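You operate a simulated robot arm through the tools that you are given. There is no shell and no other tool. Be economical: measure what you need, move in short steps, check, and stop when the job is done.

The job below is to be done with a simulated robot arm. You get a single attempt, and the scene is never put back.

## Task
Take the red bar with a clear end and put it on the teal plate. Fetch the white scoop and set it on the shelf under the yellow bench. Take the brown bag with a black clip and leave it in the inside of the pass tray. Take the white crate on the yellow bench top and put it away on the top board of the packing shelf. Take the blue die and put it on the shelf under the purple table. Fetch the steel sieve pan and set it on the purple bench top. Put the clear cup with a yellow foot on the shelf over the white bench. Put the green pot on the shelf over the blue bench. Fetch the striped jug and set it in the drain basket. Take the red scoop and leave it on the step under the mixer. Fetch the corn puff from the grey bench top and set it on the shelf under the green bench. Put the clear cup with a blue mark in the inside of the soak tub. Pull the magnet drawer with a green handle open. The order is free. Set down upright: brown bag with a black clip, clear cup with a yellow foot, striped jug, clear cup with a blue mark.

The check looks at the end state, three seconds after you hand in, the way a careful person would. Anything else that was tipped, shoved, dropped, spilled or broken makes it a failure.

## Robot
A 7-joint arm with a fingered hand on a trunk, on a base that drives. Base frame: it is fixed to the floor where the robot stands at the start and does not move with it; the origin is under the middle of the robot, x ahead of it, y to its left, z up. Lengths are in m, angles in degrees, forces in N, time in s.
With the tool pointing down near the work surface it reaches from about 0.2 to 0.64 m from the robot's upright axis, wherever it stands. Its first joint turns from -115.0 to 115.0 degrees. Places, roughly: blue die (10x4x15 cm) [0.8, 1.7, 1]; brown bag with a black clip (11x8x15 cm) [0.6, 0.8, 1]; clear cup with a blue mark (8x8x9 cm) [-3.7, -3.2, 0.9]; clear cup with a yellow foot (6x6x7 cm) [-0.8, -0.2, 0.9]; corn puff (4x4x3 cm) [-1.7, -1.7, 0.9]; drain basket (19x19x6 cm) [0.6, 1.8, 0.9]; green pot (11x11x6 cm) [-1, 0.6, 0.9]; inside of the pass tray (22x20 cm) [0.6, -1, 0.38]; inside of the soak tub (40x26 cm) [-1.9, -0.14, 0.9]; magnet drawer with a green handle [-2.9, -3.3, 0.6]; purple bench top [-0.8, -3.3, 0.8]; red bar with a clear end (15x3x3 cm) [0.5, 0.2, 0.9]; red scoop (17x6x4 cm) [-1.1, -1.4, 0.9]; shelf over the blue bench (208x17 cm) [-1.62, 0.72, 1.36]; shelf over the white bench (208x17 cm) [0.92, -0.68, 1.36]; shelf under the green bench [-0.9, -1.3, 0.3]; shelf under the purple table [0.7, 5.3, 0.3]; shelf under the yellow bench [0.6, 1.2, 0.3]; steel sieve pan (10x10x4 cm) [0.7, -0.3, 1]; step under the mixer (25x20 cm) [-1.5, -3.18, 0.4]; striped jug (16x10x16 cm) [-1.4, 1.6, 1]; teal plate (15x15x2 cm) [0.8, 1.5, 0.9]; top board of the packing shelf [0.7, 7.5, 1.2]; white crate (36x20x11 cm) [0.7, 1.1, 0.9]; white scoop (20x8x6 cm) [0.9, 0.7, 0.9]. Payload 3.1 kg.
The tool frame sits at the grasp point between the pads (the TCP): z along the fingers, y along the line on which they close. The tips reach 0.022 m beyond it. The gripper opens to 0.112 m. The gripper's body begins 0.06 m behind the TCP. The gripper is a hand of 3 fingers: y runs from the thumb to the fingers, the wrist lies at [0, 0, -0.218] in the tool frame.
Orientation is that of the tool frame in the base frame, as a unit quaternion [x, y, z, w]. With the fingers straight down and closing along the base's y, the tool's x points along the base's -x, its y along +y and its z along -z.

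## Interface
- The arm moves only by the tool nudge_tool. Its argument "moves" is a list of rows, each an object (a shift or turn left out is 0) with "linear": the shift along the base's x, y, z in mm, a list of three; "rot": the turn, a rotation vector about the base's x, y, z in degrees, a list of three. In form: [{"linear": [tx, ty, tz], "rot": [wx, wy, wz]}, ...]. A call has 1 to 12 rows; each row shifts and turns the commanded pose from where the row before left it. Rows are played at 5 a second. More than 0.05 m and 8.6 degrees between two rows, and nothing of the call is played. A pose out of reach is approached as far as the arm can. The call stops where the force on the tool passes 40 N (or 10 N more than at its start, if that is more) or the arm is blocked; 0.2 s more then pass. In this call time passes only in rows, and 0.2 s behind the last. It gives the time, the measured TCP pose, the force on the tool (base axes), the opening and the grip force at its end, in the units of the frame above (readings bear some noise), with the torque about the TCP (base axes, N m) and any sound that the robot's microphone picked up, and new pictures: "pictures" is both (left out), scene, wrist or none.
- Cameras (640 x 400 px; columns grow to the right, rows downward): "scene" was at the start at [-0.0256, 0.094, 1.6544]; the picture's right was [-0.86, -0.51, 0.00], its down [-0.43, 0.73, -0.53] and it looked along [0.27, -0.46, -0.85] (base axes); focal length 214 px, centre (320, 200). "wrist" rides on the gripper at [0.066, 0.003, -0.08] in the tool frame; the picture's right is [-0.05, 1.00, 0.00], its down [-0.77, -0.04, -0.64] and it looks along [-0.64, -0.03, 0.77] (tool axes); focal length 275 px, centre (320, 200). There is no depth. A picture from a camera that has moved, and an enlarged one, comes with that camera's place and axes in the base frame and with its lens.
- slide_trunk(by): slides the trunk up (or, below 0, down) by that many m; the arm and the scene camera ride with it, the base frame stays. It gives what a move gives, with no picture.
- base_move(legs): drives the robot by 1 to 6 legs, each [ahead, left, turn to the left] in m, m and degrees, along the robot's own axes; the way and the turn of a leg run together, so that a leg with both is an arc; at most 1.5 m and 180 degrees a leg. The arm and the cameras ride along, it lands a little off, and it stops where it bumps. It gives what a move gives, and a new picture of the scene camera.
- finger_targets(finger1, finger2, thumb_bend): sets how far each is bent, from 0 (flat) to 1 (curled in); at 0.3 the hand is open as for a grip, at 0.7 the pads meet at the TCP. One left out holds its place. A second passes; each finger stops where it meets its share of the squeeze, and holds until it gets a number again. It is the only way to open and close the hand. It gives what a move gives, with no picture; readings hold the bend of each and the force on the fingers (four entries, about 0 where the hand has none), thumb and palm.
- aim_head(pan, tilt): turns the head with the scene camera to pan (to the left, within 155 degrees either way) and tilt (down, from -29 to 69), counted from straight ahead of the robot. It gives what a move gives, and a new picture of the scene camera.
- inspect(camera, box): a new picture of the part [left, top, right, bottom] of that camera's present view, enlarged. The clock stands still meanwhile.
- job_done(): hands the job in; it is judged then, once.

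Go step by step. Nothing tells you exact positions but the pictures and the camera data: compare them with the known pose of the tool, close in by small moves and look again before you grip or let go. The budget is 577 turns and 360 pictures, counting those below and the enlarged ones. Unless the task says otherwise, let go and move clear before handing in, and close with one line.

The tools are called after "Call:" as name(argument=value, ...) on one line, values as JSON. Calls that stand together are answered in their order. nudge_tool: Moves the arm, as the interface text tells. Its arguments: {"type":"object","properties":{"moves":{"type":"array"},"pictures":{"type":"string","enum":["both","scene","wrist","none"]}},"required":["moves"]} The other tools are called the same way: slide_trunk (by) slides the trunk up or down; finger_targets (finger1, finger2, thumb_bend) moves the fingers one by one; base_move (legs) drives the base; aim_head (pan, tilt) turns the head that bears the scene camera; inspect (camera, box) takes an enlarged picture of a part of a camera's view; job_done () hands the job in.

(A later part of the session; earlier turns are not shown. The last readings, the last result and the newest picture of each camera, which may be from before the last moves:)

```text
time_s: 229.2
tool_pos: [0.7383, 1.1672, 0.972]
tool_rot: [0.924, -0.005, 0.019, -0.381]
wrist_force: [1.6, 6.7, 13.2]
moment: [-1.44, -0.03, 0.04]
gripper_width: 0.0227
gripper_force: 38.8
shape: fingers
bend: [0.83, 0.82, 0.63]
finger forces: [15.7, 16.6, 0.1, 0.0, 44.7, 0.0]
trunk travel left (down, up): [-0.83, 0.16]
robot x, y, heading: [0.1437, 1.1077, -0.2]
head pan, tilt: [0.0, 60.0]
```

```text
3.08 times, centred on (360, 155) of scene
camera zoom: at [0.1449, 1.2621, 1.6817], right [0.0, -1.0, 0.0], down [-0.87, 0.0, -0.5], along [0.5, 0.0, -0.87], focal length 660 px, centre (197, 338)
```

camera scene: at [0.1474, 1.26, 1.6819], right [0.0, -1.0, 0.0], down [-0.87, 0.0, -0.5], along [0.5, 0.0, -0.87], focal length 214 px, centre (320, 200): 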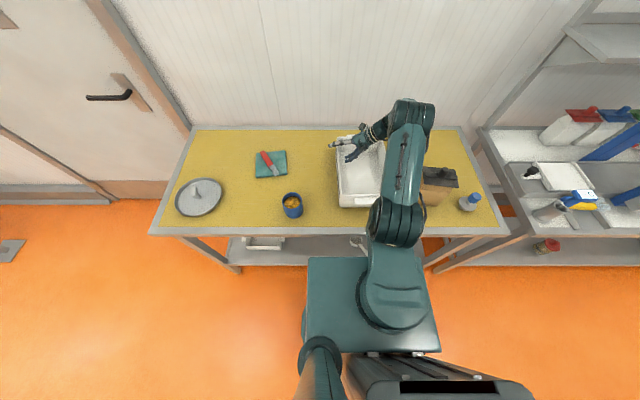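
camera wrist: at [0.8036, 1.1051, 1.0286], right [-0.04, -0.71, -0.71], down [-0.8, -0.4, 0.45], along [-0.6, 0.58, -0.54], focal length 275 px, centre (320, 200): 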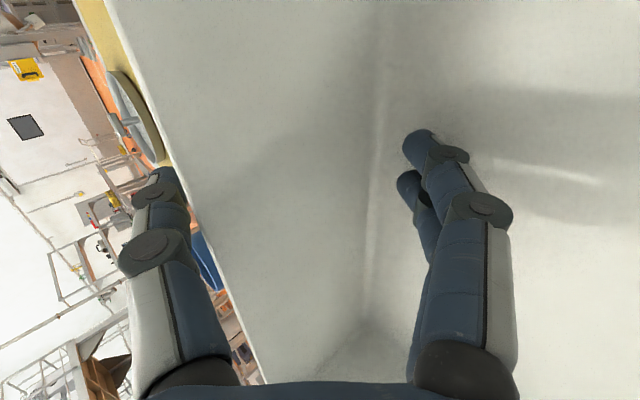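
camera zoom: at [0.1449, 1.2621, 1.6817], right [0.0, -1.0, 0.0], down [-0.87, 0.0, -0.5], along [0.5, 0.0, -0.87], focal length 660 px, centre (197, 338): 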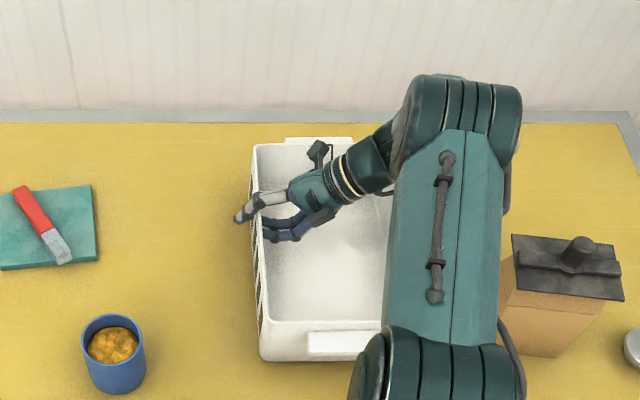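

A strong wall grip as designed. I lift 4 cm and check for droop.

Call:
nudge_tool(moves=[{"linear": [0, 0, 8]}, {"linear": [0, 0, 12]}, {"linear": [0, 0, 20]}], pictures="scene")

Call:
inspect(camera="scene", box=[280, 90, 440, 220])

```text
time_s: 230.0
tool_pos: [0.7381, 1.1661, 1.0119]
tool_rot: [0.924, -0.006, 0.02, -0.381]
wrist_force: [-0.2, -1.4, 0.6]
moment: [-0.58, -0.02, 0.02]
gripper_width: 0.0085
gripper_force: 17.6
shape: fingers
bend: [0.83, 0.82, 0.68]
finger forces: [8.7, 9.3, 0.1, 0.1, 16.9, 0.0]
trunk travel left (down, up): [-0.83, 0.16]
robot x, y, heading: [0.1433, 1.1083, -0.1]
head pan, tilt: [0.0, 60.0]
camera scene: at [0.1462, 1.2602, 1.6817], right [0.0, -1.0, 0.0], down [-0.87, 0.0, -0.5], along [0.5, 0.0, -0.87], focal length 214 px, centre (320, 200)
```

scene: 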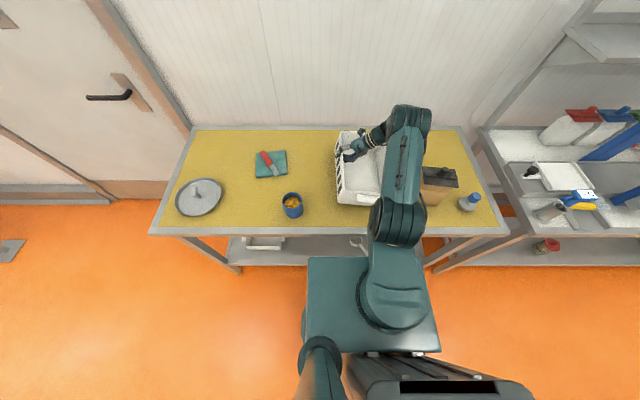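

```text
3.08 times, centred on (360, 155) of scene
camera zoom: at [0.1462, 1.2602, 1.6817], right [0.0, -1.0, 0.0], down [-0.87, 0.0, -0.5], along [0.5, 0.0, -0.87], focal length 660 px, centre (197, 338)
```

zoom: 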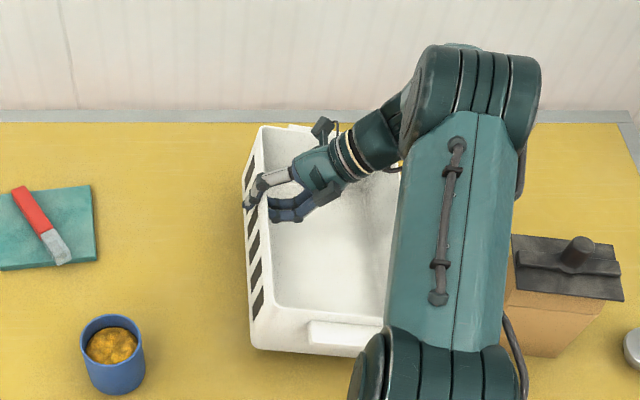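

The far side still rests on the bench. I lift further to see whether the grip carries it.

Call:
nudge_tool(moves=[{"linear": [0, 0, 15]}, {"linear": [0, 0, 20]}, {"linear": [0, 0, 20]}], pictures="wrist")

Call:
inspect(camera="scene", box=[280, 90, 440, 220])

```text
time_s: 230.8
tool_pos: [0.7384, 1.1658, 1.0674]
tool_rot: [0.924, -0.005, 0.019, -0.382]
wrist_force: [1.1, -1.1, -2.1]
moment: [0.02, -0.02, 0.0]
gripper_width: 0.0067
gripper_force: 8.8
shape: fingers
bend: [0.83, 0.83, 0.66]
finger forces: [4.2, 5.5, 0.1, 0.1, 7.8, 0.0]
trunk travel left (down, up): [-0.83, 0.16]
robot x, y, heading: [0.1406, 1.1079, 0.2]
head pan, tilt: [0.0, 60.0]
camera wrist: at [0.8034, 1.1058, 1.1236], right [-0.04, -0.71, -0.71], down [-0.8, -0.4, 0.45], along [-0.6, 0.58, -0.54], focal length 275 px, centre (320, 200)
```

wrist: 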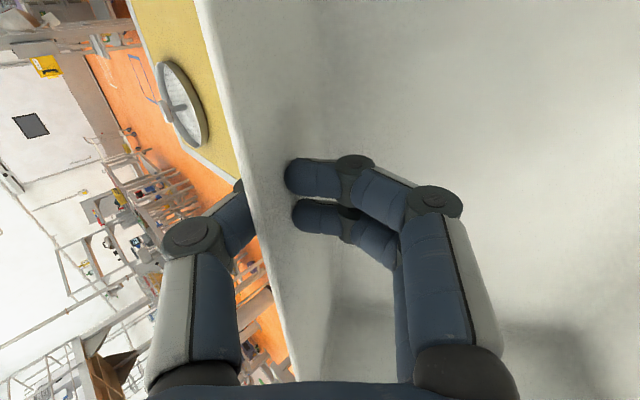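

```text
3.08 times, centred on (360, 155) of scene
camera zoom: at [0.1472, 1.2602, 1.6817], right [0.0, -1.0, 0.0], down [-0.87, 0.0, -0.5], along [0.5, 0.0, -0.87], focal length 660 px, centre (197, 338)
```

zoom: 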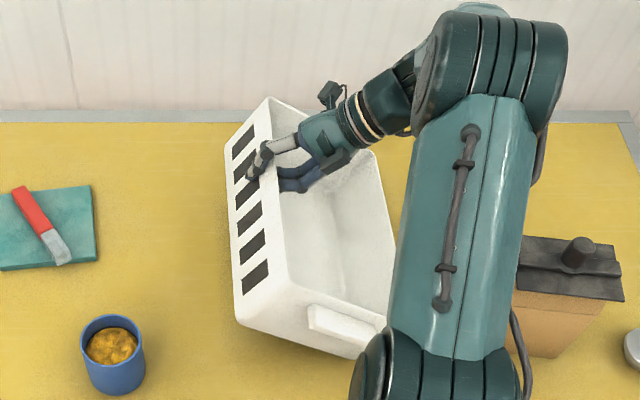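

The crate just rotates about the pinch, so this way of holding cannot carry it. I set it back down and will grip from the outside instead, with fingers hooked over the rim and the thumb low outside.

Call:
nudge_tool(moves=[{"linear": [0, 0, -20]}, {"linear": [0, 0, -20]}, {"linear": [0, 0, -20]}, {"linear": [0, 0, -20]}, {"linear": [0, 0, -12]}], pictures="none")

Call:
finger_targets(finger1=0.5, finger2=0.5, thumb_bend=0.3)

Call:
nudge_tool(moves=[{"linear": [0, 0, 30]}, {"linear": [0, 0, 45]}, {"linear": [0, 0, 45]}], pictures="scene")

```text
time_s: 232.0
tool_pos: [0.738, 1.1684, 0.9747]
tool_rot: [0.924, -0.005, 0.02, -0.382]
wrist_force: [0.6, 3.7, 7.4]
moment: [-1.3, 0.06, -0.04]
gripper_width: 0.0174
gripper_force: 44.9
shape: fingers
bend: [0.88, 0.88, 0.64]
finger forces: [21.3, 21.3, 0.1, 0.0, 46.6, 0.0]
trunk travel left (down, up): [-0.83, 0.16]
robot x, y, heading: [0.1411, 1.1044, 0.0]
head pan, tilt: [0.0, 60.0]
```

```text
time_s: 233.0
tool_pos: [0.7392, 1.1673, 0.9729]
tool_rot: [0.924, -0.005, 0.019, -0.382]
wrist_force: [-1.0, -0.2, 0.5]
moment: [-0.03, -0.03, -0.02]
gripper_width: 0.0828
gripper_force: 0.0
shape: fingers
bend: [0.5, 0.5, 0.3]
finger forces: [0.0, 0.0, 0.1, 0.1, 0.0, 0.1]
trunk travel left (down, up): [-0.83, 0.16]
robot x, y, heading: [0.1423, 1.1066, -0.1]
head pan, tilt: [0.0, 60.0]
```

```text
time_s: 233.8
tool_pos: [0.737, 1.1671, 1.094]
tool_rot: [0.924, -0.007, 0.02, -0.383]
wrist_force: [0.3, -1.0, 0.8]
moment: [-0.02, 0.02, 0.0]
gripper_width: 0.0828
gripper_force: 0.0
shape: fingers
bend: [0.5, 0.5, 0.3]
finger forces: [0.0, 0.0, 0.0, 0.1, 0.0, 0.0]
trunk travel left (down, up): [-0.83, 0.16]
robot x, y, heading: [0.1392, 1.1035, 0.2]
head pan, tilt: [0.0, 60.0]
camera scene: at [0.1459, 1.2602, 1.6818], right [0.0, -1.0, 0.0], down [-0.87, 0.0, -0.5], along [0.5, 0.0, -0.87], focal length 214 px, centre (320, 200)
```

scene: 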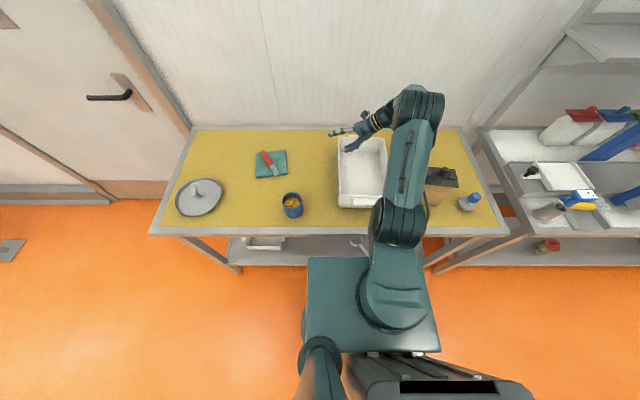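

The crate is back in place. Now I turn the hand over to point inward from the left, high above the bench.

Call:
nudge_tool(moves=[{"linear": [-5, 5, 15], "rot": [-7.5, 0, 0]}, {"linear": [-5, 5, 15], "rot": [-7.5, 0, 0]}, {"linear": [0, 5, 15], "rot": [-7.5, 0, 0]}, {"linear": [0, 5, 15], "rot": [-7.5, 0, 0]}, {"linear": [0, 5, 0], "rot": [-7.5, 0, 0]}, {"linear": [0, 5, 0], "rot": [-7.5, 0, 0]}, {"linear": [0, 5, 0], "rot": [-7.5, 0, 0]}, {"linear": [0, 5, 0], "rot": [-7.5, 0, 0]}, {"linear": [0, 5, 0], "rot": [-7.5, 0, 0]}, {"linear": [0, 5, 0], "rot": [-7.5, 0, 0]}, {"linear": [0, 5, 0], "rot": [-7.5, 0, 0]}, {"linear": [0, 5, 0], "rot": [-7.5, 0, 0]}], pictures="both")

```text
time_s: 236.4
tool_pos: [0.7291, 1.2283, 1.1538]
tool_rot: [0.923, 0.009, 0.018, 0.384]
wrist_force: [-0.6, 0.5, -0.2]
moment: [-0.02, 0.0, -0.04]
gripper_width: 0.0828
gripper_force: 0.1
shape: fingers
bend: [0.5, 0.5, 0.3]
finger forces: [0.1, 0.0, 0.1, 0.0, 0.0, 0.1]
trunk travel left (down, up): [-0.83, 0.16]
robot x, y, heading: [0.1384, 1.1099, 0.1]
head pan, tilt: [0.0, 60.0]
camera scene: at [0.1475, 1.2616, 1.6817], right [0.0, -1.0, 0.0], down [-0.87, 0.0, -0.5], along [0.5, 0.0, -0.87], focal length 214 px, centre (320, 200)
camera wrist: at [0.7942, 1.2847, 1.2152], right [-0.04, -0.7, 0.71], down [-0.8, 0.45, 0.4], along [-0.6, -0.55, -0.58], focal length 275 px, centre (320, 200)
```

scene: 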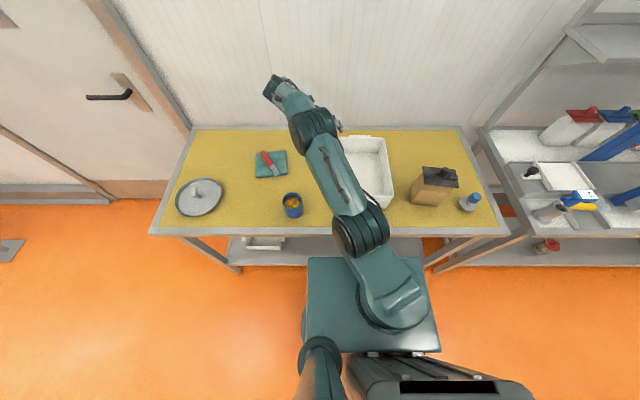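
wrist: 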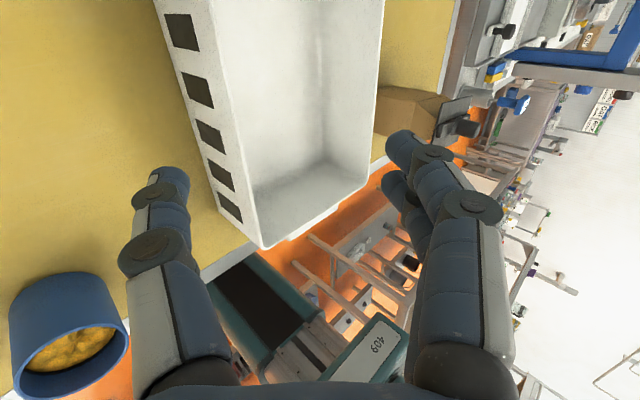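

The wall with its slots is clear; rim at y≈1.177. I move over it and descend with fingers inside, thumb outside.

Call:
finger_targets(finger1=0.45, finger2=0.45, thumb_bend=0.3)

Call:
nudge_tool(moves=[{"linear": [5, -25, -20]}, {"linear": [5, -25, -35]}, {"linear": [0, 0, -45]}, {"linear": [0, 0, -40]}], pictures="wrist")

```text
time_s: 237.4
tool_pos: [0.7284, 1.227, 1.1532]
tool_rot: [0.924, 0.009, 0.017, 0.383]
wrist_force: [-0.5, -0.6, 0.1]
moment: [0.03, 0.0, -0.01]
gripper_width: 0.0903
gripper_force: 0.1
shape: fingers
bend: [0.45, 0.45, 0.3]
finger forces: [0.0, 0.0, 0.0, 0.0, 0.0, 0.0]
trunk travel left (down, up): [-0.83, 0.16]
robot x, y, heading: [0.1393, 1.1078, -0.0]
head pan, tilt: [0.0, 60.0]
```

```text
time_s: 238.4
tool_pos: [0.7416, 1.1781, 1.0143]
tool_rot: [0.923, 0.01, 0.017, 0.383]
wrist_force: [-0.4, 0.1, -0.3]
moment: [0.03, 0.01, -0.03]
gripper_width: 0.0904
gripper_force: 0.0
shape: fingers
bend: [0.45, 0.45, 0.3]
finger forces: [0.0, 0.1, 0.1, 0.0, 0.1, 0.0]
trunk travel left (down, up): [-0.83, 0.16]
robot x, y, heading: [0.1441, 1.1084, 0.0]
head pan, tilt: [0.0, 60.0]
camera wrist: at [0.8055, 1.235, 1.0766], right [-0.04, -0.71, 0.71], down [-0.8, 0.45, 0.4], along [-0.6, -0.54, -0.58], focal length 275 px, centre (320, 200)
```

wrist: 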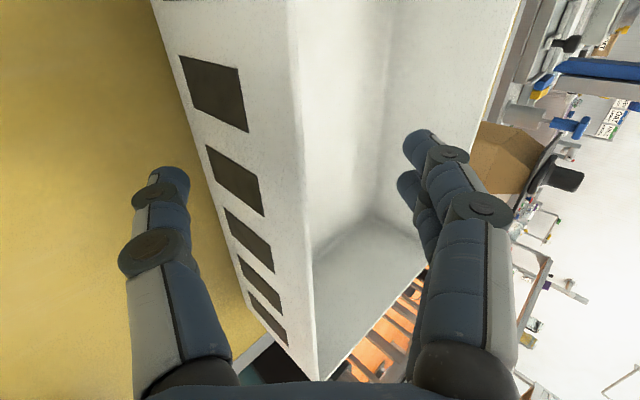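

Call:
nudge_tool(moves=[{"linear": [0, -2, -20]}, {"linear": [0, 0, -14]}, {"linear": [0, 0, -8]}], pictures="wrist")

Call:
finger_targets(finger1=0.65, finger2=0.65, thumb_bend=0.45)

Call:
inspect(camera="wrist", box=[0, 0, 640, 400])

```text
time_s: 239.2
tool_pos: [0.7404, 1.1742, 0.9723]
tool_rot: [0.923, 0.01, 0.018, 0.383]
wrist_force: [-0.1, 0.2, 0.0]
moment: [-0.03, -0.01, 0.0]
gripper_width: 0.09
gripper_force: 0.0
shape: fingers
bend: [0.45, 0.45, 0.3]
finger forces: [0.1, 0.0, 0.1, 0.0, 0.0, 0.0]
trunk travel left (down, up): [-0.83, 0.16]
robot x, y, heading: [0.1426, 1.1037, -0.1]
head pan, tilt: [0.0, 60.0]
camera wrist: at [0.8048, 1.2315, 1.034], right [-0.04, -0.71, 0.71], down [-0.8, 0.45, 0.4], along [-0.6, -0.55, -0.58], focal length 275 px, centre (320, 200)
```

wrist: 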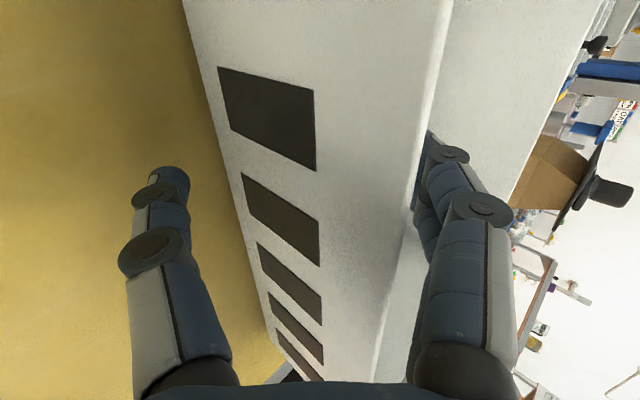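

```text
time_s: 240.2
tool_pos: [0.7409, 1.1741, 0.9731]
tool_rot: [0.924, 0.01, 0.018, 0.383]
wrist_force: [1.2, 0.1, -0.2]
moment: [0.03, 0.03, -0.02]
gripper_width: 0.0418
gripper_force: 0.0
shape: fingers
bend: [0.65, 0.65, 0.45]
finger forces: [0.1, 0.1, 0.0, 0.0, 0.0, 0.0]
trunk travel left (down, up): [-0.83, 0.16]
robot x, y, heading: [0.1418, 1.1083, 0.1]
head pan, tilt: [0.0, 60.0]
```

```text
1.00 times, centred on (320, 200) of wrist (not enlarged: the box is as wide or as high as the picture)
camera zoom: at [0.8048, 1.2315, 1.0343], right [-0.04, -0.71, 0.71], down [-0.8, 0.45, 0.4], along [-0.6, -0.55, -0.58], focal length 275 px, centre (320, 200)
```

zoom: 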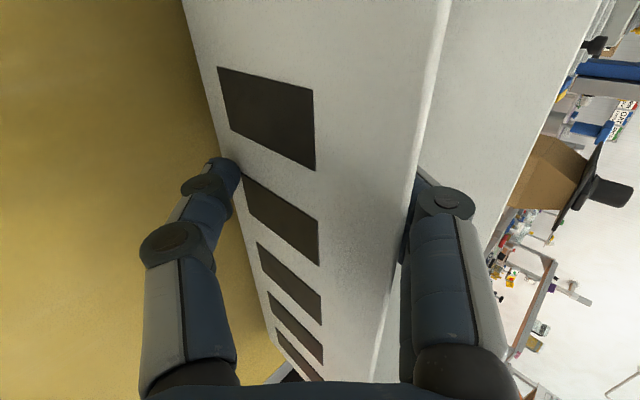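

Call:
finger_targets(finger1=0.9, finger2=0.9, thumb_bend=0.7)

Call:
inspect(camera="wrist", box=[0, 0, 640, 400])

Call:
nudge_tool(moves=[{"linear": [0, 0, 8]}, {"linear": [0, 0, 12]}, {"linear": [0, 0, 15]}], pictures="scene")

```text
time_s: 241.2
tool_pos: [0.7401, 1.1736, 0.9714]
tool_rot: [0.923, 0.011, 0.017, 0.384]
wrist_force: [0.3, 0.5, -4.2]
moment: [0.35, -0.04, 0.02]
gripper_width: 0.0191
gripper_force: 13.3
shape: fingers
bend: [0.87, 0.88, 0.59]
finger forces: [7.0, 5.3, 0.0, 0.0, 13.7, 0.0]
trunk travel left (down, up): [-0.83, 0.16]
robot x, y, heading: [0.1427, 1.1076, -0.0]
head pan, tilt: [0.0, 60.0]
```

```text
1.00 times, centred on (320, 200) of wrist (not enlarged: the box is as wide or as high as the picture)
camera zoom: at [0.8052, 1.2315, 1.0341], right [-0.04, -0.71, 0.71], down [-0.8, 0.45, 0.4], along [-0.6, -0.55, -0.58], focal length 275 px, centre (320, 200)
```

zoom: 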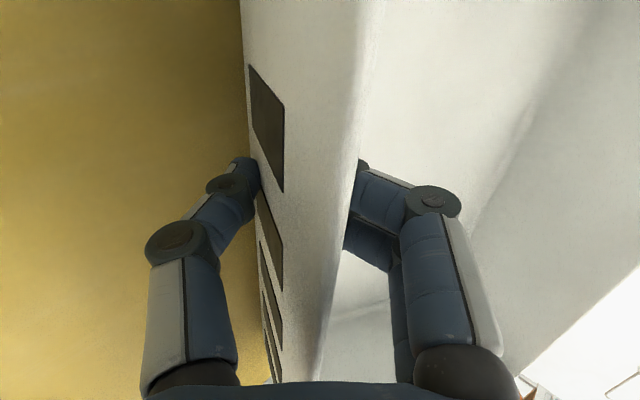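

```text
time_s: 242.0
tool_pos: [0.7402, 1.1753, 1.0077]
tool_rot: [0.923, 0.01, 0.017, 0.383]
wrist_force: [0.3, 0.4, -4.0]
moment: [0.39, -0.16, 0.01]
gripper_width: 0.0193
gripper_force: 14.5
shape: fingers
bend: [0.87, 0.88, 0.59]
finger forces: [8.6, 5.0, 0.0, 0.1, 15.3, 0.1]
trunk travel left (down, up): [-0.83, 0.16]
robot x, y, heading: [0.1423, 1.1065, 0.1]
head pan, tilt: [0.0, 60.0]
camera scene: at [0.1474, 1.2602, 1.6818], right [0.0, -1.0, 0.0], down [-0.87, 0.0, -0.5], along [0.5, 0.0, -0.87], focal length 214 px, centre (320, 200)
```

scene: 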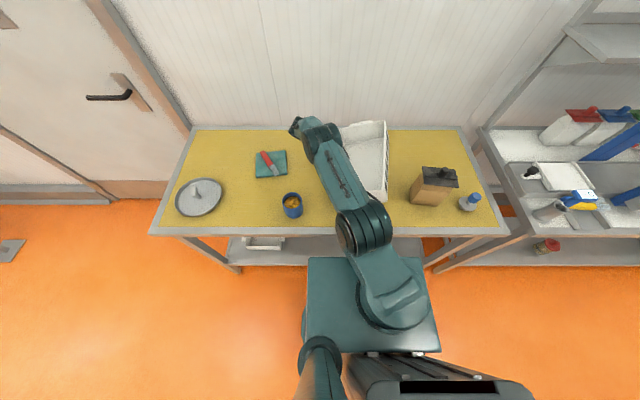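

The crate is now carried whole, weight about 4 N, quite level. I lift it clear and back away.

Call:
nudge_tool(moves=[{"linear": [0, 0, 20]}, {"linear": [0, 0, 25]}, {"linear": [0, 0, 25]}, {"linear": [0, 0, 25]}, {"linear": [0, 0, 25]}], pictures="none")

Call:
base_move(legs=[[-0.5, 0, 0]])

```text
time_s: 243.2
tool_pos: [0.7416, 1.1737, 1.1262]
tool_rot: [0.923, 0.01, 0.017, 0.383]
wrist_force: [-0.5, -0.9, -4.1]
moment: [0.36, -0.2, 0.0]
gripper_width: 0.02
gripper_force: 14.2
shape: fingers
bend: [0.87, 0.88, 0.58]
finger forces: [8.7, 4.8, 0.0, 0.1, 15.1, 0.0]
trunk travel left (down, up): [-0.83, 0.16]
robot x, y, heading: [0.1384, 1.1081, 0.1]
head pan, tilt: [0.0, 60.0]
```

```text
time_s: 246.2
tool_pos: [0.2402, 1.1732, 1.1259]
tool_rot: [0.924, 0.008, 0.016, 0.382]
wrist_force: [0.3, -0.5, -3.9]
moment: [0.34, -0.18, 0.0]
gripper_width: 0.0198
gripper_force: 13.7
shape: fingers
bend: [0.87, 0.88, 0.58]
finger forces: [7.9, 4.9, 0.0, 0.0, 14.3, 0.1]
trunk travel left (down, up): [-0.83, 0.16]
robot x, y, heading: [-0.3616, 1.1034, -0.2]
head pan, tilt: [0.0, 60.0]
camera scene: at [-0.3532, 1.2609, 1.6818], right [0.0, -1.0, 0.0], down [-0.87, 0.0, -0.5], along [0.5, 0.0, -0.87], focal length 214 px, centre (320, 200)
```

scene: 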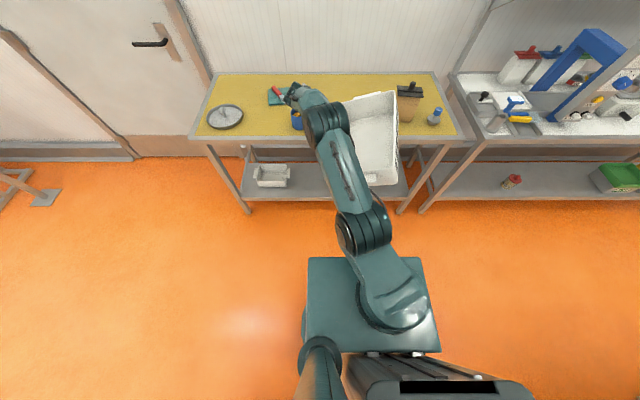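

Stable carry. I drive along the aisle toward the packing shelf, keeping a bit more distance from the wall side.

Call:
base_move(legs=[[-0.08, 0, 0.2], [0, 1.45, 0], [0, 1.45, 0], [0, 1.45, 0], [0, 1.3, 0]])

Call:
aim_head(pan=20, tilt=30)

```text
time_s: 273.9
tool_pos: [0.2265, 6.8315, 1.1264]
tool_rot: [0.924, -0.002, 0.012, 0.383]
wrist_force: [-0.1, -0.3, -4.1]
moment: [0.32, -0.24, -0.01]
gripper_width: 0.0198
gripper_force: 13.9
shape: fingers
bend: [0.87, 0.88, 0.58]
finger forces: [8.3, 4.9, 0.1, 0.0, 14.7, 0.1]
trunk travel left (down, up): [-0.83, 0.16]
robot x, y, heading: [-0.3754, 6.7829, -1.2]
head pan, tilt: [0.0, 60.0]
camera scene: at [-0.3658, 6.9342, 1.6818], right [-0.03, -1.0, 0.0], down [-0.87, 0.02, -0.5], along [0.5, -0.01, -0.87], focal length 214 px, centre (320, 200)
```

scene: 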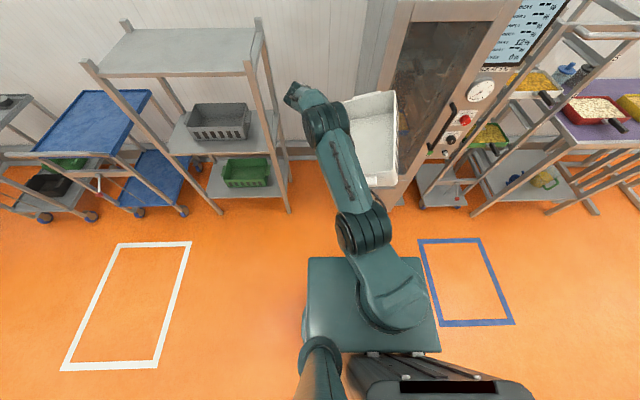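

```text
time_s: 274.8
tool_pos: [0.2261, 6.8299, 1.1268]
tool_rot: [0.923, -0.002, 0.012, 0.384]
wrist_force: [0.5, 0.4, -3.5]
moment: [0.33, -0.21, 0.01]
gripper_width: 0.0196
gripper_force: 14.0
shape: fingers
bend: [0.87, 0.88, 0.58]
finger forces: [8.3, 4.9, 0.0, 0.0, 14.7, 0.0]
trunk travel left (down, up): [-0.83, 0.16]
robot x, y, heading: [-0.3751, 6.7845, -1.4]
head pan, tilt: [20.0, 30.0]
camera scene: at [-0.3466, 6.9644, 1.7238], right [0.32, -0.95, 0.0], down [-0.48, -0.16, -0.87], along [0.82, 0.27, -0.5], focal length 214 px, centre (320, 200)
```

scene: 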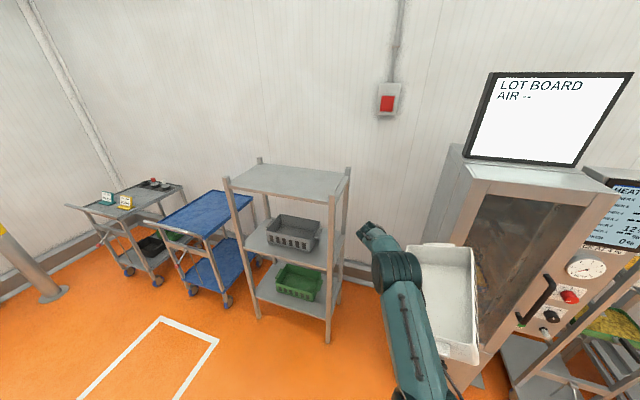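

The top board spans about x 0.49–0.91, y 7.19–7.74, free, with short posts at the corners. I raise the crate and line up with the board's middle.

Call:
slide_trunk(by=0.16)

Call:
nudge_tool(moves=[{"linear": [0, 0, 20]}, {"linear": [0, 0, 20]}, {"linear": [0, 0, 20]}], pictures="none")

Call:
base_move(legs=[[0, 0.7, 1.3]])

```text
time_s: 276.7
tool_pos: [0.2256, 6.832, 1.285]
tool_rot: [0.923, -0.001, 0.012, 0.384]
wrist_force: [-0.5, 1.1, -4.2]
moment: [0.36, -0.23, -0.03]
gripper_width: 0.0199
gripper_force: 13.7
shape: fingers
bend: [0.87, 0.88, 0.58]
finger forces: [8.4, 4.6, 0.0, 0.0, 14.8, 0.0]
trunk travel left (down, up): [-0.99, 0.0]
robot x, y, heading: [-0.3737, 6.7782, -1.5]
head pan, tilt: [20.0, 30.0]
```

```text
time_s: 277.5
tool_pos: [0.2244, 6.8342, 1.346]
tool_rot: [0.923, -0.003, 0.013, 0.384]
wrist_force: [0.2, 0.3, -4.6]
moment: [0.35, -0.23, 0.02]
gripper_width: 0.0198
gripper_force: 14.8
shape: fingers
bend: [0.87, 0.88, 0.58]
finger forces: [8.4, 5.0, 0.0, 0.0, 15.1, 0.0]
trunk travel left (down, up): [-0.99, 0.0]
robot x, y, heading: [-0.3788, 6.7802, -1.5]
head pan, tilt: [20.0, 30.0]
```

```text
time_s: 281.4
tool_pos: [0.2333, 7.5655, 1.3458]
tool_rot: [0.924, 0.01, 0.016, 0.382]
wrist_force: [0.6, 0.1, -6.0]
moment: [0.36, -0.22, 0.0]
gripper_width: 0.0199
gripper_force: 13.7
shape: fingers
bend: [0.87, 0.88, 0.58]
finger forces: [8.1, 4.8, 0.0, 0.0, 14.6, 0.0]
trunk travel left (down, up): [-0.99, 0.0]
robot x, y, heading: [-0.367, 7.4918, 0.1]
head pan, tilt: [20.0, 30.0]
camera scene: at [-0.3419, 7.6803, 1.8839], right [0.34, -0.94, 0.0], down [-0.47, -0.17, -0.87], along [0.81, 0.3, -0.5], focal length 214 px, centre (320, 200)
```

scene: 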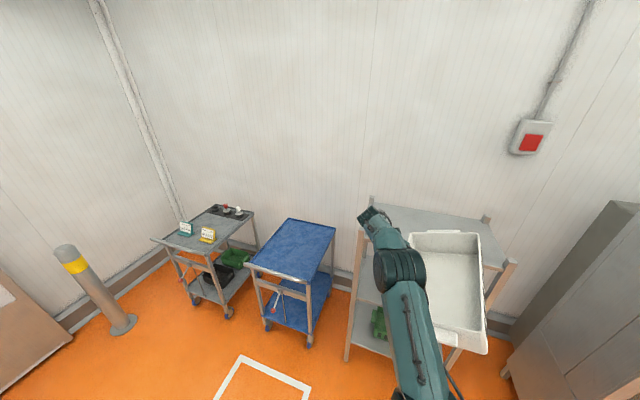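

Aligned. I drive forward 0.46 m so the crate comes above the board.

Call:
base_move(legs=[[0.46, 0, 0]])

Call:
aim_head(pan=0, tilt=45)

```text
time_s: 284.2
tool_pos: [0.7012, 7.5643, 1.3462]
tool_rot: [0.923, 0.008, 0.017, 0.383]
wrist_force: [0.3, -0.1, -4.4]
moment: [0.36, -0.24, -0.03]
gripper_width: 0.02
gripper_force: 14.1
shape: fingers
bend: [0.87, 0.88, 0.58]
finger forces: [9.1, 4.2, 0.1, 0.1, 14.9, 0.1]
trunk travel left (down, up): [-0.99, 0.0]
robot x, y, heading: [0.102, 7.4913, -0.0]
head pan, tilt: [20.0, 30.0]
camera scene: at [0.1254, 7.6808, 1.8839], right [0.34, -0.94, 0.0], down [-0.47, -0.17, -0.87], along [0.81, 0.3, -0.5], focal length 214 px, centre (320, 200)
```

scene: 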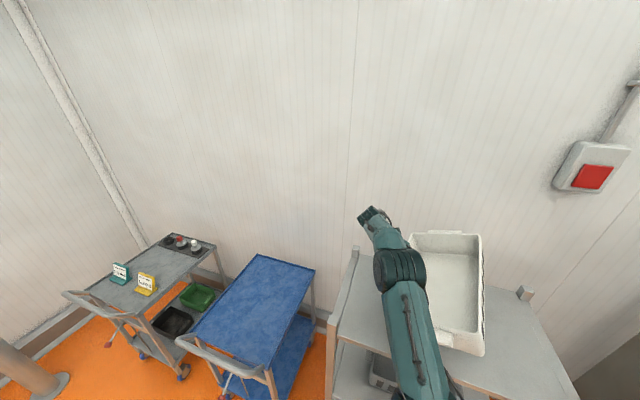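

```text
time_s: 285.0
tool_pos: [0.7021, 7.5645, 1.3457]
tool_rot: [0.923, 0.009, 0.018, 0.383]
wrist_force: [0.1, 0.4, -3.9]
moment: [0.31, -0.19, -0.04]
gripper_width: 0.0202
gripper_force: 13.5
shape: fingers
bend: [0.87, 0.88, 0.58]
finger forces: [8.1, 4.9, 0.0, 0.0, 14.6, 0.0]
trunk travel left (down, up): [-0.99, 0.0]
robot x, y, heading: [0.1007, 7.4989, -0.2]
head pan, tilt: [0.0, 45.0]
camera scene: at [0.1234, 7.65, 1.8613], right [0.0, -1.0, 0.0], down [-0.71, 0.0, -0.71], along [0.71, 0.0, -0.71], focal length 214 px, centre (320, 200)
```

scene: 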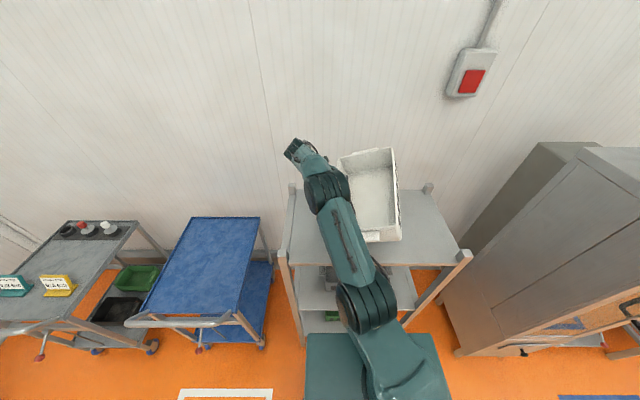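

The crate is over the board; I shift it 22 mm toward me for centring and lower slowly to contact.

Call:
nudge_tool(moves=[{"linear": [-22, 0, 0]}, {"linear": [0, 0, -15]}, {"linear": [0, 0, -12]}, {"linear": [0, 0, -8]}, {"linear": [0, 0, -6]}, {"linear": [0, 0, -5]}, {"linear": [0, 0, -5]}], pictures="scene")

```text
time_s: 286.6
tool_pos: [0.6784, 7.5636, 1.2954]
tool_rot: [0.923, 0.009, 0.018, 0.383]
wrist_force: [0.1, 0.3, -1.0]
moment: [0.42, 0.19, -0.05]
gripper_width: 0.0199
gripper_force: 10.9
shape: fingers
bend: [0.87, 0.88, 0.58]
finger forces: [5.6, 5.5, 0.0, 0.0, 12.3, 0.1]
trunk travel left (down, up): [-0.99, 0.0]
robot x, y, heading: [0.0987, 7.4943, 0.1]
head pan, tilt: [0.0, 45.0]
camera scene: at [0.1225, 7.65, 1.8613], right [0.0, -1.0, 0.0], down [-0.71, 0.0, -0.71], along [0.71, 0.0, -0.71], focal length 214 px, centre (320, 200)
```

scene: 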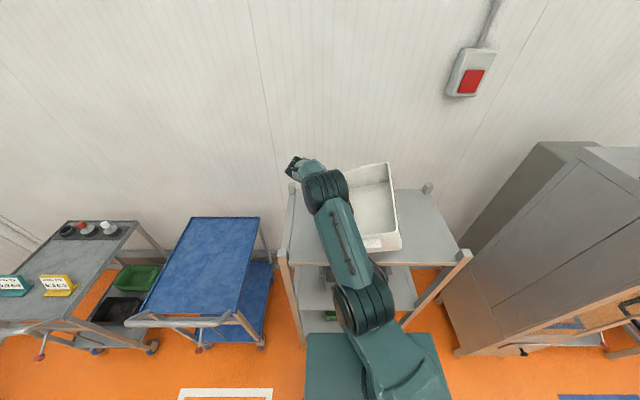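

First contact. I lower a little more, letting it settle flat.

Call:
nudge_tool(moves=[{"linear": [0, 0, -4]}, {"linear": [0, 0, -4]}, {"linear": [0, 0, -4]}, {"linear": [0, 0, -4]}], pictures="none")

Call:
inspect(camera="scene", box=[270, 130, 470, 280])

```text
time_s: 287.6
tool_pos: [0.6789, 7.566, 1.2797]
tool_rot: [0.923, 0.008, 0.018, 0.384]
wrist_force: [0.7, 1.5, 1.2]
moment: [0.35, 0.07, -0.06]
gripper_width: 0.0187
gripper_force: 10.7
shape: fingers
bend: [0.88, 0.89, 0.59]
finger forces: [5.5, 4.9, 0.0, 0.0, 11.0, 0.0]
trunk travel left (down, up): [-0.99, 0.0]
robot x, y, heading: [0.0987, 7.4943, -0.0]
head pan, tilt: [0.0, 45.0]
```

```text
2.67 times, centred on (370, 205) of scene
camera zoom: at [0.1221, 7.6506, 1.8613], right [0.0, -1.0, 0.0], down [-0.71, 0.0, -0.71], along [0.71, 0.0, -0.71], focal length 572 px, centre (187, 187)
```

zoom: 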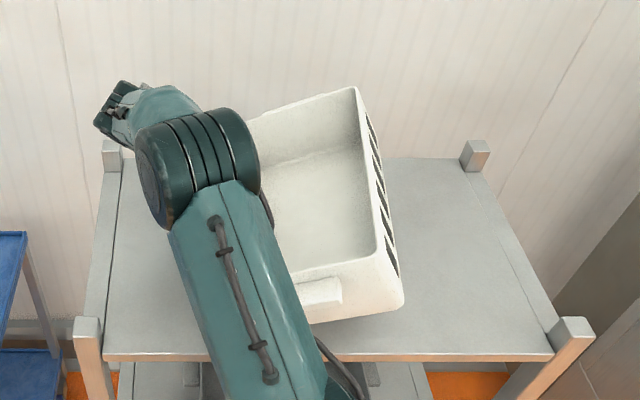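

The right side is still raised because of how it hangs. I roll the hand to lay the crate flat.

Call:
nudge_tool(moves=[{"linear": [0, -5, 0], "rot": [4, 0, 0]}, {"linear": [0, -5, 0], "rot": [4, 0, 0]}, {"linear": [0, -5, 0], "rot": [4, 0, 0]}, {"linear": [0, -5, 0], "rot": [4, 0, 0]}], pictures="scene")

Call:
inspect(camera="scene", box=[270, 130, 470, 280])

```text
time_s: 288.6
tool_pos: [0.6774, 7.5451, 1.2799]
tool_rot: [0.968, 0.006, 0.02, 0.249]
wrist_force: [0.5, 4.8, 8.9]
moment: [0.58, -0.07, -0.07]
gripper_width: 0.0187
gripper_force: 13.5
shape: fingers
bend: [0.89, 0.89, 0.6]
finger forces: [7.4, 5.0, 0.0, 0.1, 14.4, 0.1]
trunk travel left (down, up): [-0.99, 0.0]
robot x, y, heading: [0.102, 7.4942, -0.0]
head pan, tilt: [0.0, 45.0]
camera scene: at [0.1195, 7.6502, 1.8614], right [0.0, -1.0, 0.0], down [-0.71, 0.0, -0.71], along [0.71, 0.0, -0.71], focal length 214 px, centre (320, 200)
```

scene: 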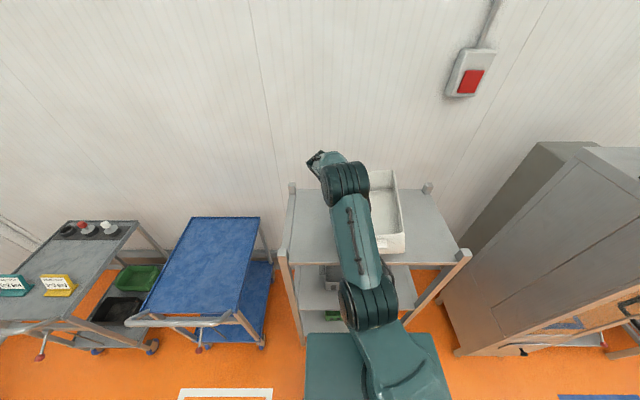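

```text
2.67 times, centred on (370, 205) of scene
camera zoom: at [0.1195, 7.6502, 1.8614], right [0.0, -1.0, 0.0], down [-0.71, 0.0, -0.71], along [0.71, 0.0, -0.71], focal length 572 px, centre (187, 187)
```

zoom: 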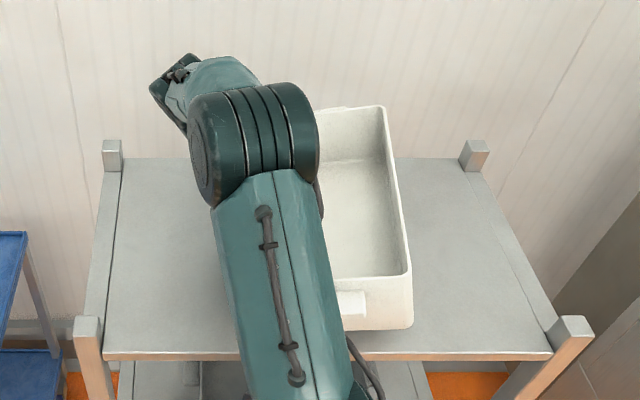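

The crate now lies flat on the board. I open the hand and lift out.

Call:
finger_targets(finger1=0.7, finger2=0.7, thumb_bend=0.45)

Call:
finger_targets(finger1=0.45, finger2=0.45, thumb_bend=0.3)

Call:
nudge_tool(moves=[{"linear": [0, 0, 15]}, {"linear": [0, 0, 30]}, {"linear": [0, 0, 40]}, {"linear": [-20, 0, 20]}], pictures="wrist")

Call:
inspect(camera="scene", box=[270, 130, 470, 280])

```text
time_s: 289.6
tool_pos: [0.6784, 7.5439, 1.2789]
tool_rot: [0.968, 0.007, 0.019, 0.25]
wrist_force: [-0.1, -2.1, 0.2]
moment: [0.04, 0.02, -0.04]
gripper_width: 0.0353
gripper_force: 0.6
shape: fingers
bend: [0.7, 0.7, 0.45]
finger forces: [1.1, 0.0, 0.0, 0.1, 0.0, 0.0]
trunk travel left (down, up): [-0.99, 0.0]
robot x, y, heading: [0.0979, 7.4942, -0.2]
head pan, tilt: [0.0, 45.0]
```

```text
time_s: 290.6
tool_pos: [0.6799, 7.5441, 1.2802]
tool_rot: [0.968, 0.007, 0.019, 0.25]
wrist_force: [1.3, -0.5, -0.8]
moment: [0.01, -0.04, 0.04]
gripper_width: 0.0901
gripper_force: 0.1
shape: fingers
bend: [0.45, 0.45, 0.3]
finger forces: [0.0, 0.0, 0.0, 0.0, 0.0, 0.0]
trunk travel left (down, up): [-0.99, 0.0]
robot x, y, heading: [0.0982, 7.497, -0.4]
head pan, tilt: [0.0, 45.0]
```

```text
time_s: 291.6
tool_pos: [0.6575, 7.5441, 1.3856]
tool_rot: [0.968, 0.006, 0.019, 0.252]
wrist_force: [0.3, 0.8, 1.0]
moment: [-0.01, 0.01, 0.01]
gripper_width: 0.0901
gripper_force: 0.0
shape: fingers
bend: [0.45, 0.45, 0.3]
finger forces: [0.0, 0.1, 0.1, 0.0, 0.0, 0.1]
trunk travel left (down, up): [-0.99, 0.0]
robot x, y, heading: [0.1022, 7.4919, -0.1]
head pan, tilt: [0.0, 45.0]
camera wrist: at [0.7213, 7.582, 1.4597], right [-0.04, -0.87, 0.48], down [-0.8, 0.32, 0.51], along [-0.6, -0.36, -0.71], focal length 275 px, centre (320, 200)
```

wrist: 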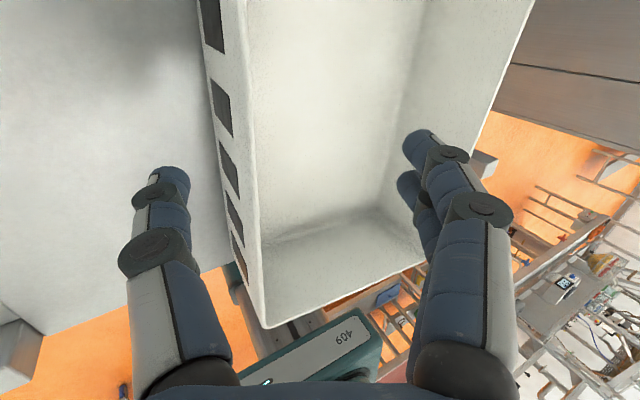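

```text
2.67 times, centred on (370, 205) of scene
camera zoom: at [0.1197, 7.6499, 1.8613], right [0.0, -1.0, 0.0], down [-0.71, 0.0, -0.71], along [0.71, 0.0, -0.71], focal length 572 px, centre (187, 187)
```

zoom: 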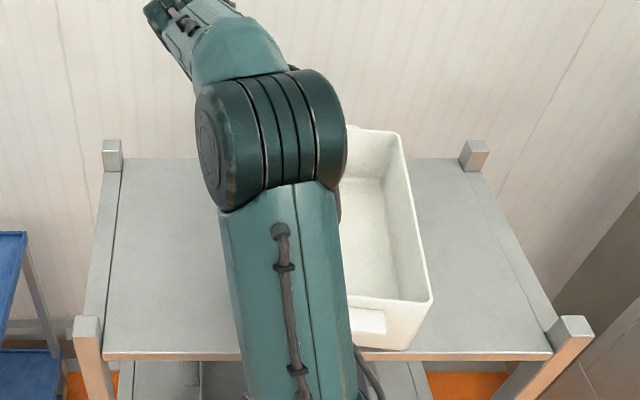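

The crate is put away. Next the brown bag, now free on its left side; I drive back to the yellow bench.

Call:
base_move(legs=[[-0.46, 0, 0], [0, -1.4, 0], [0, -1.4, 0], [0, -1.4, 0], [0, -1.4, 0], [0, -0.75, 0]])

Call:
slide_trunk(by=-0.16)

```text
time_s: 324.4
tool_pos: [-0.0533, 1.1645, 1.3842]
tool_rot: [0.968, -0.02, 0.011, 0.251]
wrist_force: [-0.2, 0.0, -0.3]
moment: [0.0, -0.01, 0.02]
gripper_width: 0.0902
gripper_force: 0.1
shape: fingers
bend: [0.45, 0.45, 0.3]
finger forces: [0.0, 0.0, 0.0, 0.0, 0.0, 0.1]
trunk travel left (down, up): [-0.99, 0.0]
robot x, y, heading: [-0.611, 1.146, -3.1]
head pan, tilt: [0.0, 45.0]
camera scene: at [-0.5834, 1.3007, 1.8612], right [-0.06, -1.0, 0.0], down [-0.71, 0.04, -0.71], along [0.71, -0.04, -0.71], focal length 214 px, centre (320, 200)
```

scene: 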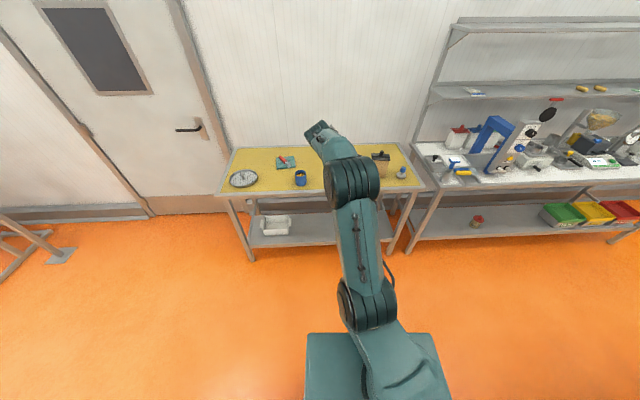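

```text
time_s: 326.2
tool_pos: [-0.0537, 1.1645, 1.225]
tool_rot: [0.968, -0.02, 0.012, 0.251]
wrist_force: [0.4, -0.5, -0.2]
moment: [-0.01, 0.04, 0.0]
gripper_width: 0.0902
gripper_force: 0.1
shape: fingers
bend: [0.45, 0.45, 0.3]
finger forces: [0.0, 0.1, 0.0, 0.1, 0.1, 0.0]
trunk travel left (down, up): [-0.83, 0.16]
robot x, y, heading: [-0.6138, 1.144, -2.7]
head pan, tilt: [0.0, 45.0]
```

I correct the base position and heading, then turn the hand so that it closes along x and points toward −y.

Call:
base_move(legs=[[0.4, 0, 3]])

Call:
nudge_tool(moves=[{"rot": [7.2, 0, 0]}, {"rot": [7.2, 0, 0]}, {"rot": [7.2, 0, 0]}, {"rot": [7.2, 0, 0]}, {"rot": [0, 0, 8.2]}, {"rot": [0, 0, 8.2]}, {"rot": [0, 0, 8.2]}, {"rot": [0, 0, 8.2]}, {"rot": [0, 0, 8.2]}, {"rot": [0, 0, 8.2]}, {"rot": [0, 0, 8.2]}, {"rot": [0, 0, 8.2]}], pictures="none")

Call:
nudge_tool(moves=[{"rot": [0, 0, 8.2]}, {"rot": [0, 0, 8.2]}, {"rot": [0, 0, 8.0]}, {"rot": [-7.2, 0, 0]}, {"rot": [-7.2, 0, 0]}, {"rot": [-7.2, 0, 0]}, {"rot": [-7.2, 0, 0]}, {"rot": [-7.2, 0, 0]}, {"rot": [-7.2, 0, 0]}, {"rot": [-7.2, 0, 0]}], pictures="wrist")

```text
time_s: 328.7
tool_pos: [0.3393, 1.1825, 1.2227]
tool_rot: [0.968, 0.005, 0.018, 0.251]
wrist_force: [-0.8, 0.1, 0.2]
moment: [0.02, -0.02, -0.05]
gripper_width: 0.0904
gripper_force: 0.1
shape: fingers
bend: [0.45, 0.45, 0.3]
finger forces: [0.0, 0.1, 0.1, 0.0, 0.0, 0.0]
trunk travel left (down, up): [-0.83, 0.16]
robot x, y, heading: [-0.2182, 1.1358, 0.0]
head pan, tilt: [0.0, 45.0]
camera scene: at [-0.1962, 1.2894, 1.7013], right [0.0, -1.0, 0.0], down [-0.71, 0.0, -0.71], along [0.71, 0.0, -0.71], focal length 214 px, centre (320, 200)
```

scene: 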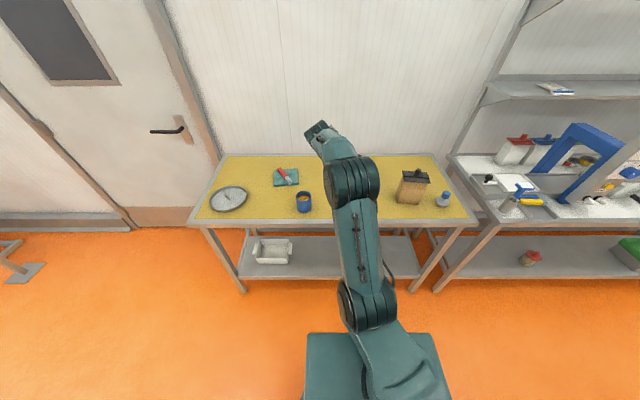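

```text
time_s: 331.3
tool_pos: [0.3415, 1.1833, 1.2252]
tool_rot: [0.839, 0.543, 0.016, -0.01]
wrist_force: [0.1, 0.0, 0.1]
moment: [0.03, -0.05, 0.02]
gripper_width: 0.0903
gripper_force: 0.1
shape: fingers
bend: [0.45, 0.45, 0.3]
finger forces: [0.0, 0.1, 0.1, 0.0, 0.1, 0.1]
trunk travel left (down, up): [-0.83, 0.16]
robot x, y, heading: [-0.2145, 1.1354, -0.5]
head pan, tilt: [0.0, 45.0]
```

```text
time_s: 333.5
tool_pos: [0.3406, 1.185, 1.2253]
tool_rot: [0.644, 0.646, -0.289, 0.291]
wrist_force: [0.2, 0.6, -0.2]
moment: [0.0, -0.01, 0.01]
gripper_width: 0.0902
gripper_force: 0.0
shape: fingers
bend: [0.45, 0.45, 0.3]
finger forces: [0.0, 0.0, 0.0, 0.1, 0.1, 0.0]
trunk travel left (down, up): [-0.83, 0.16]
robot x, y, heading: [-0.2172, 1.1383, -0.1]
head pan, tilt: [0.0, 45.0]
camera wrist: at [0.3444, 1.2877, 1.2288], right [1.0, -0.03, 0.04], down [-0.04, -0.04, 1.0], along [-0.02, -1.0, -0.04], focal length 275 px, centre (320, 200)
```

wrist: 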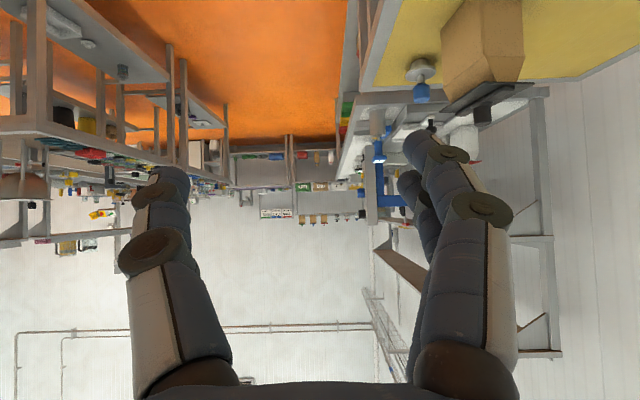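

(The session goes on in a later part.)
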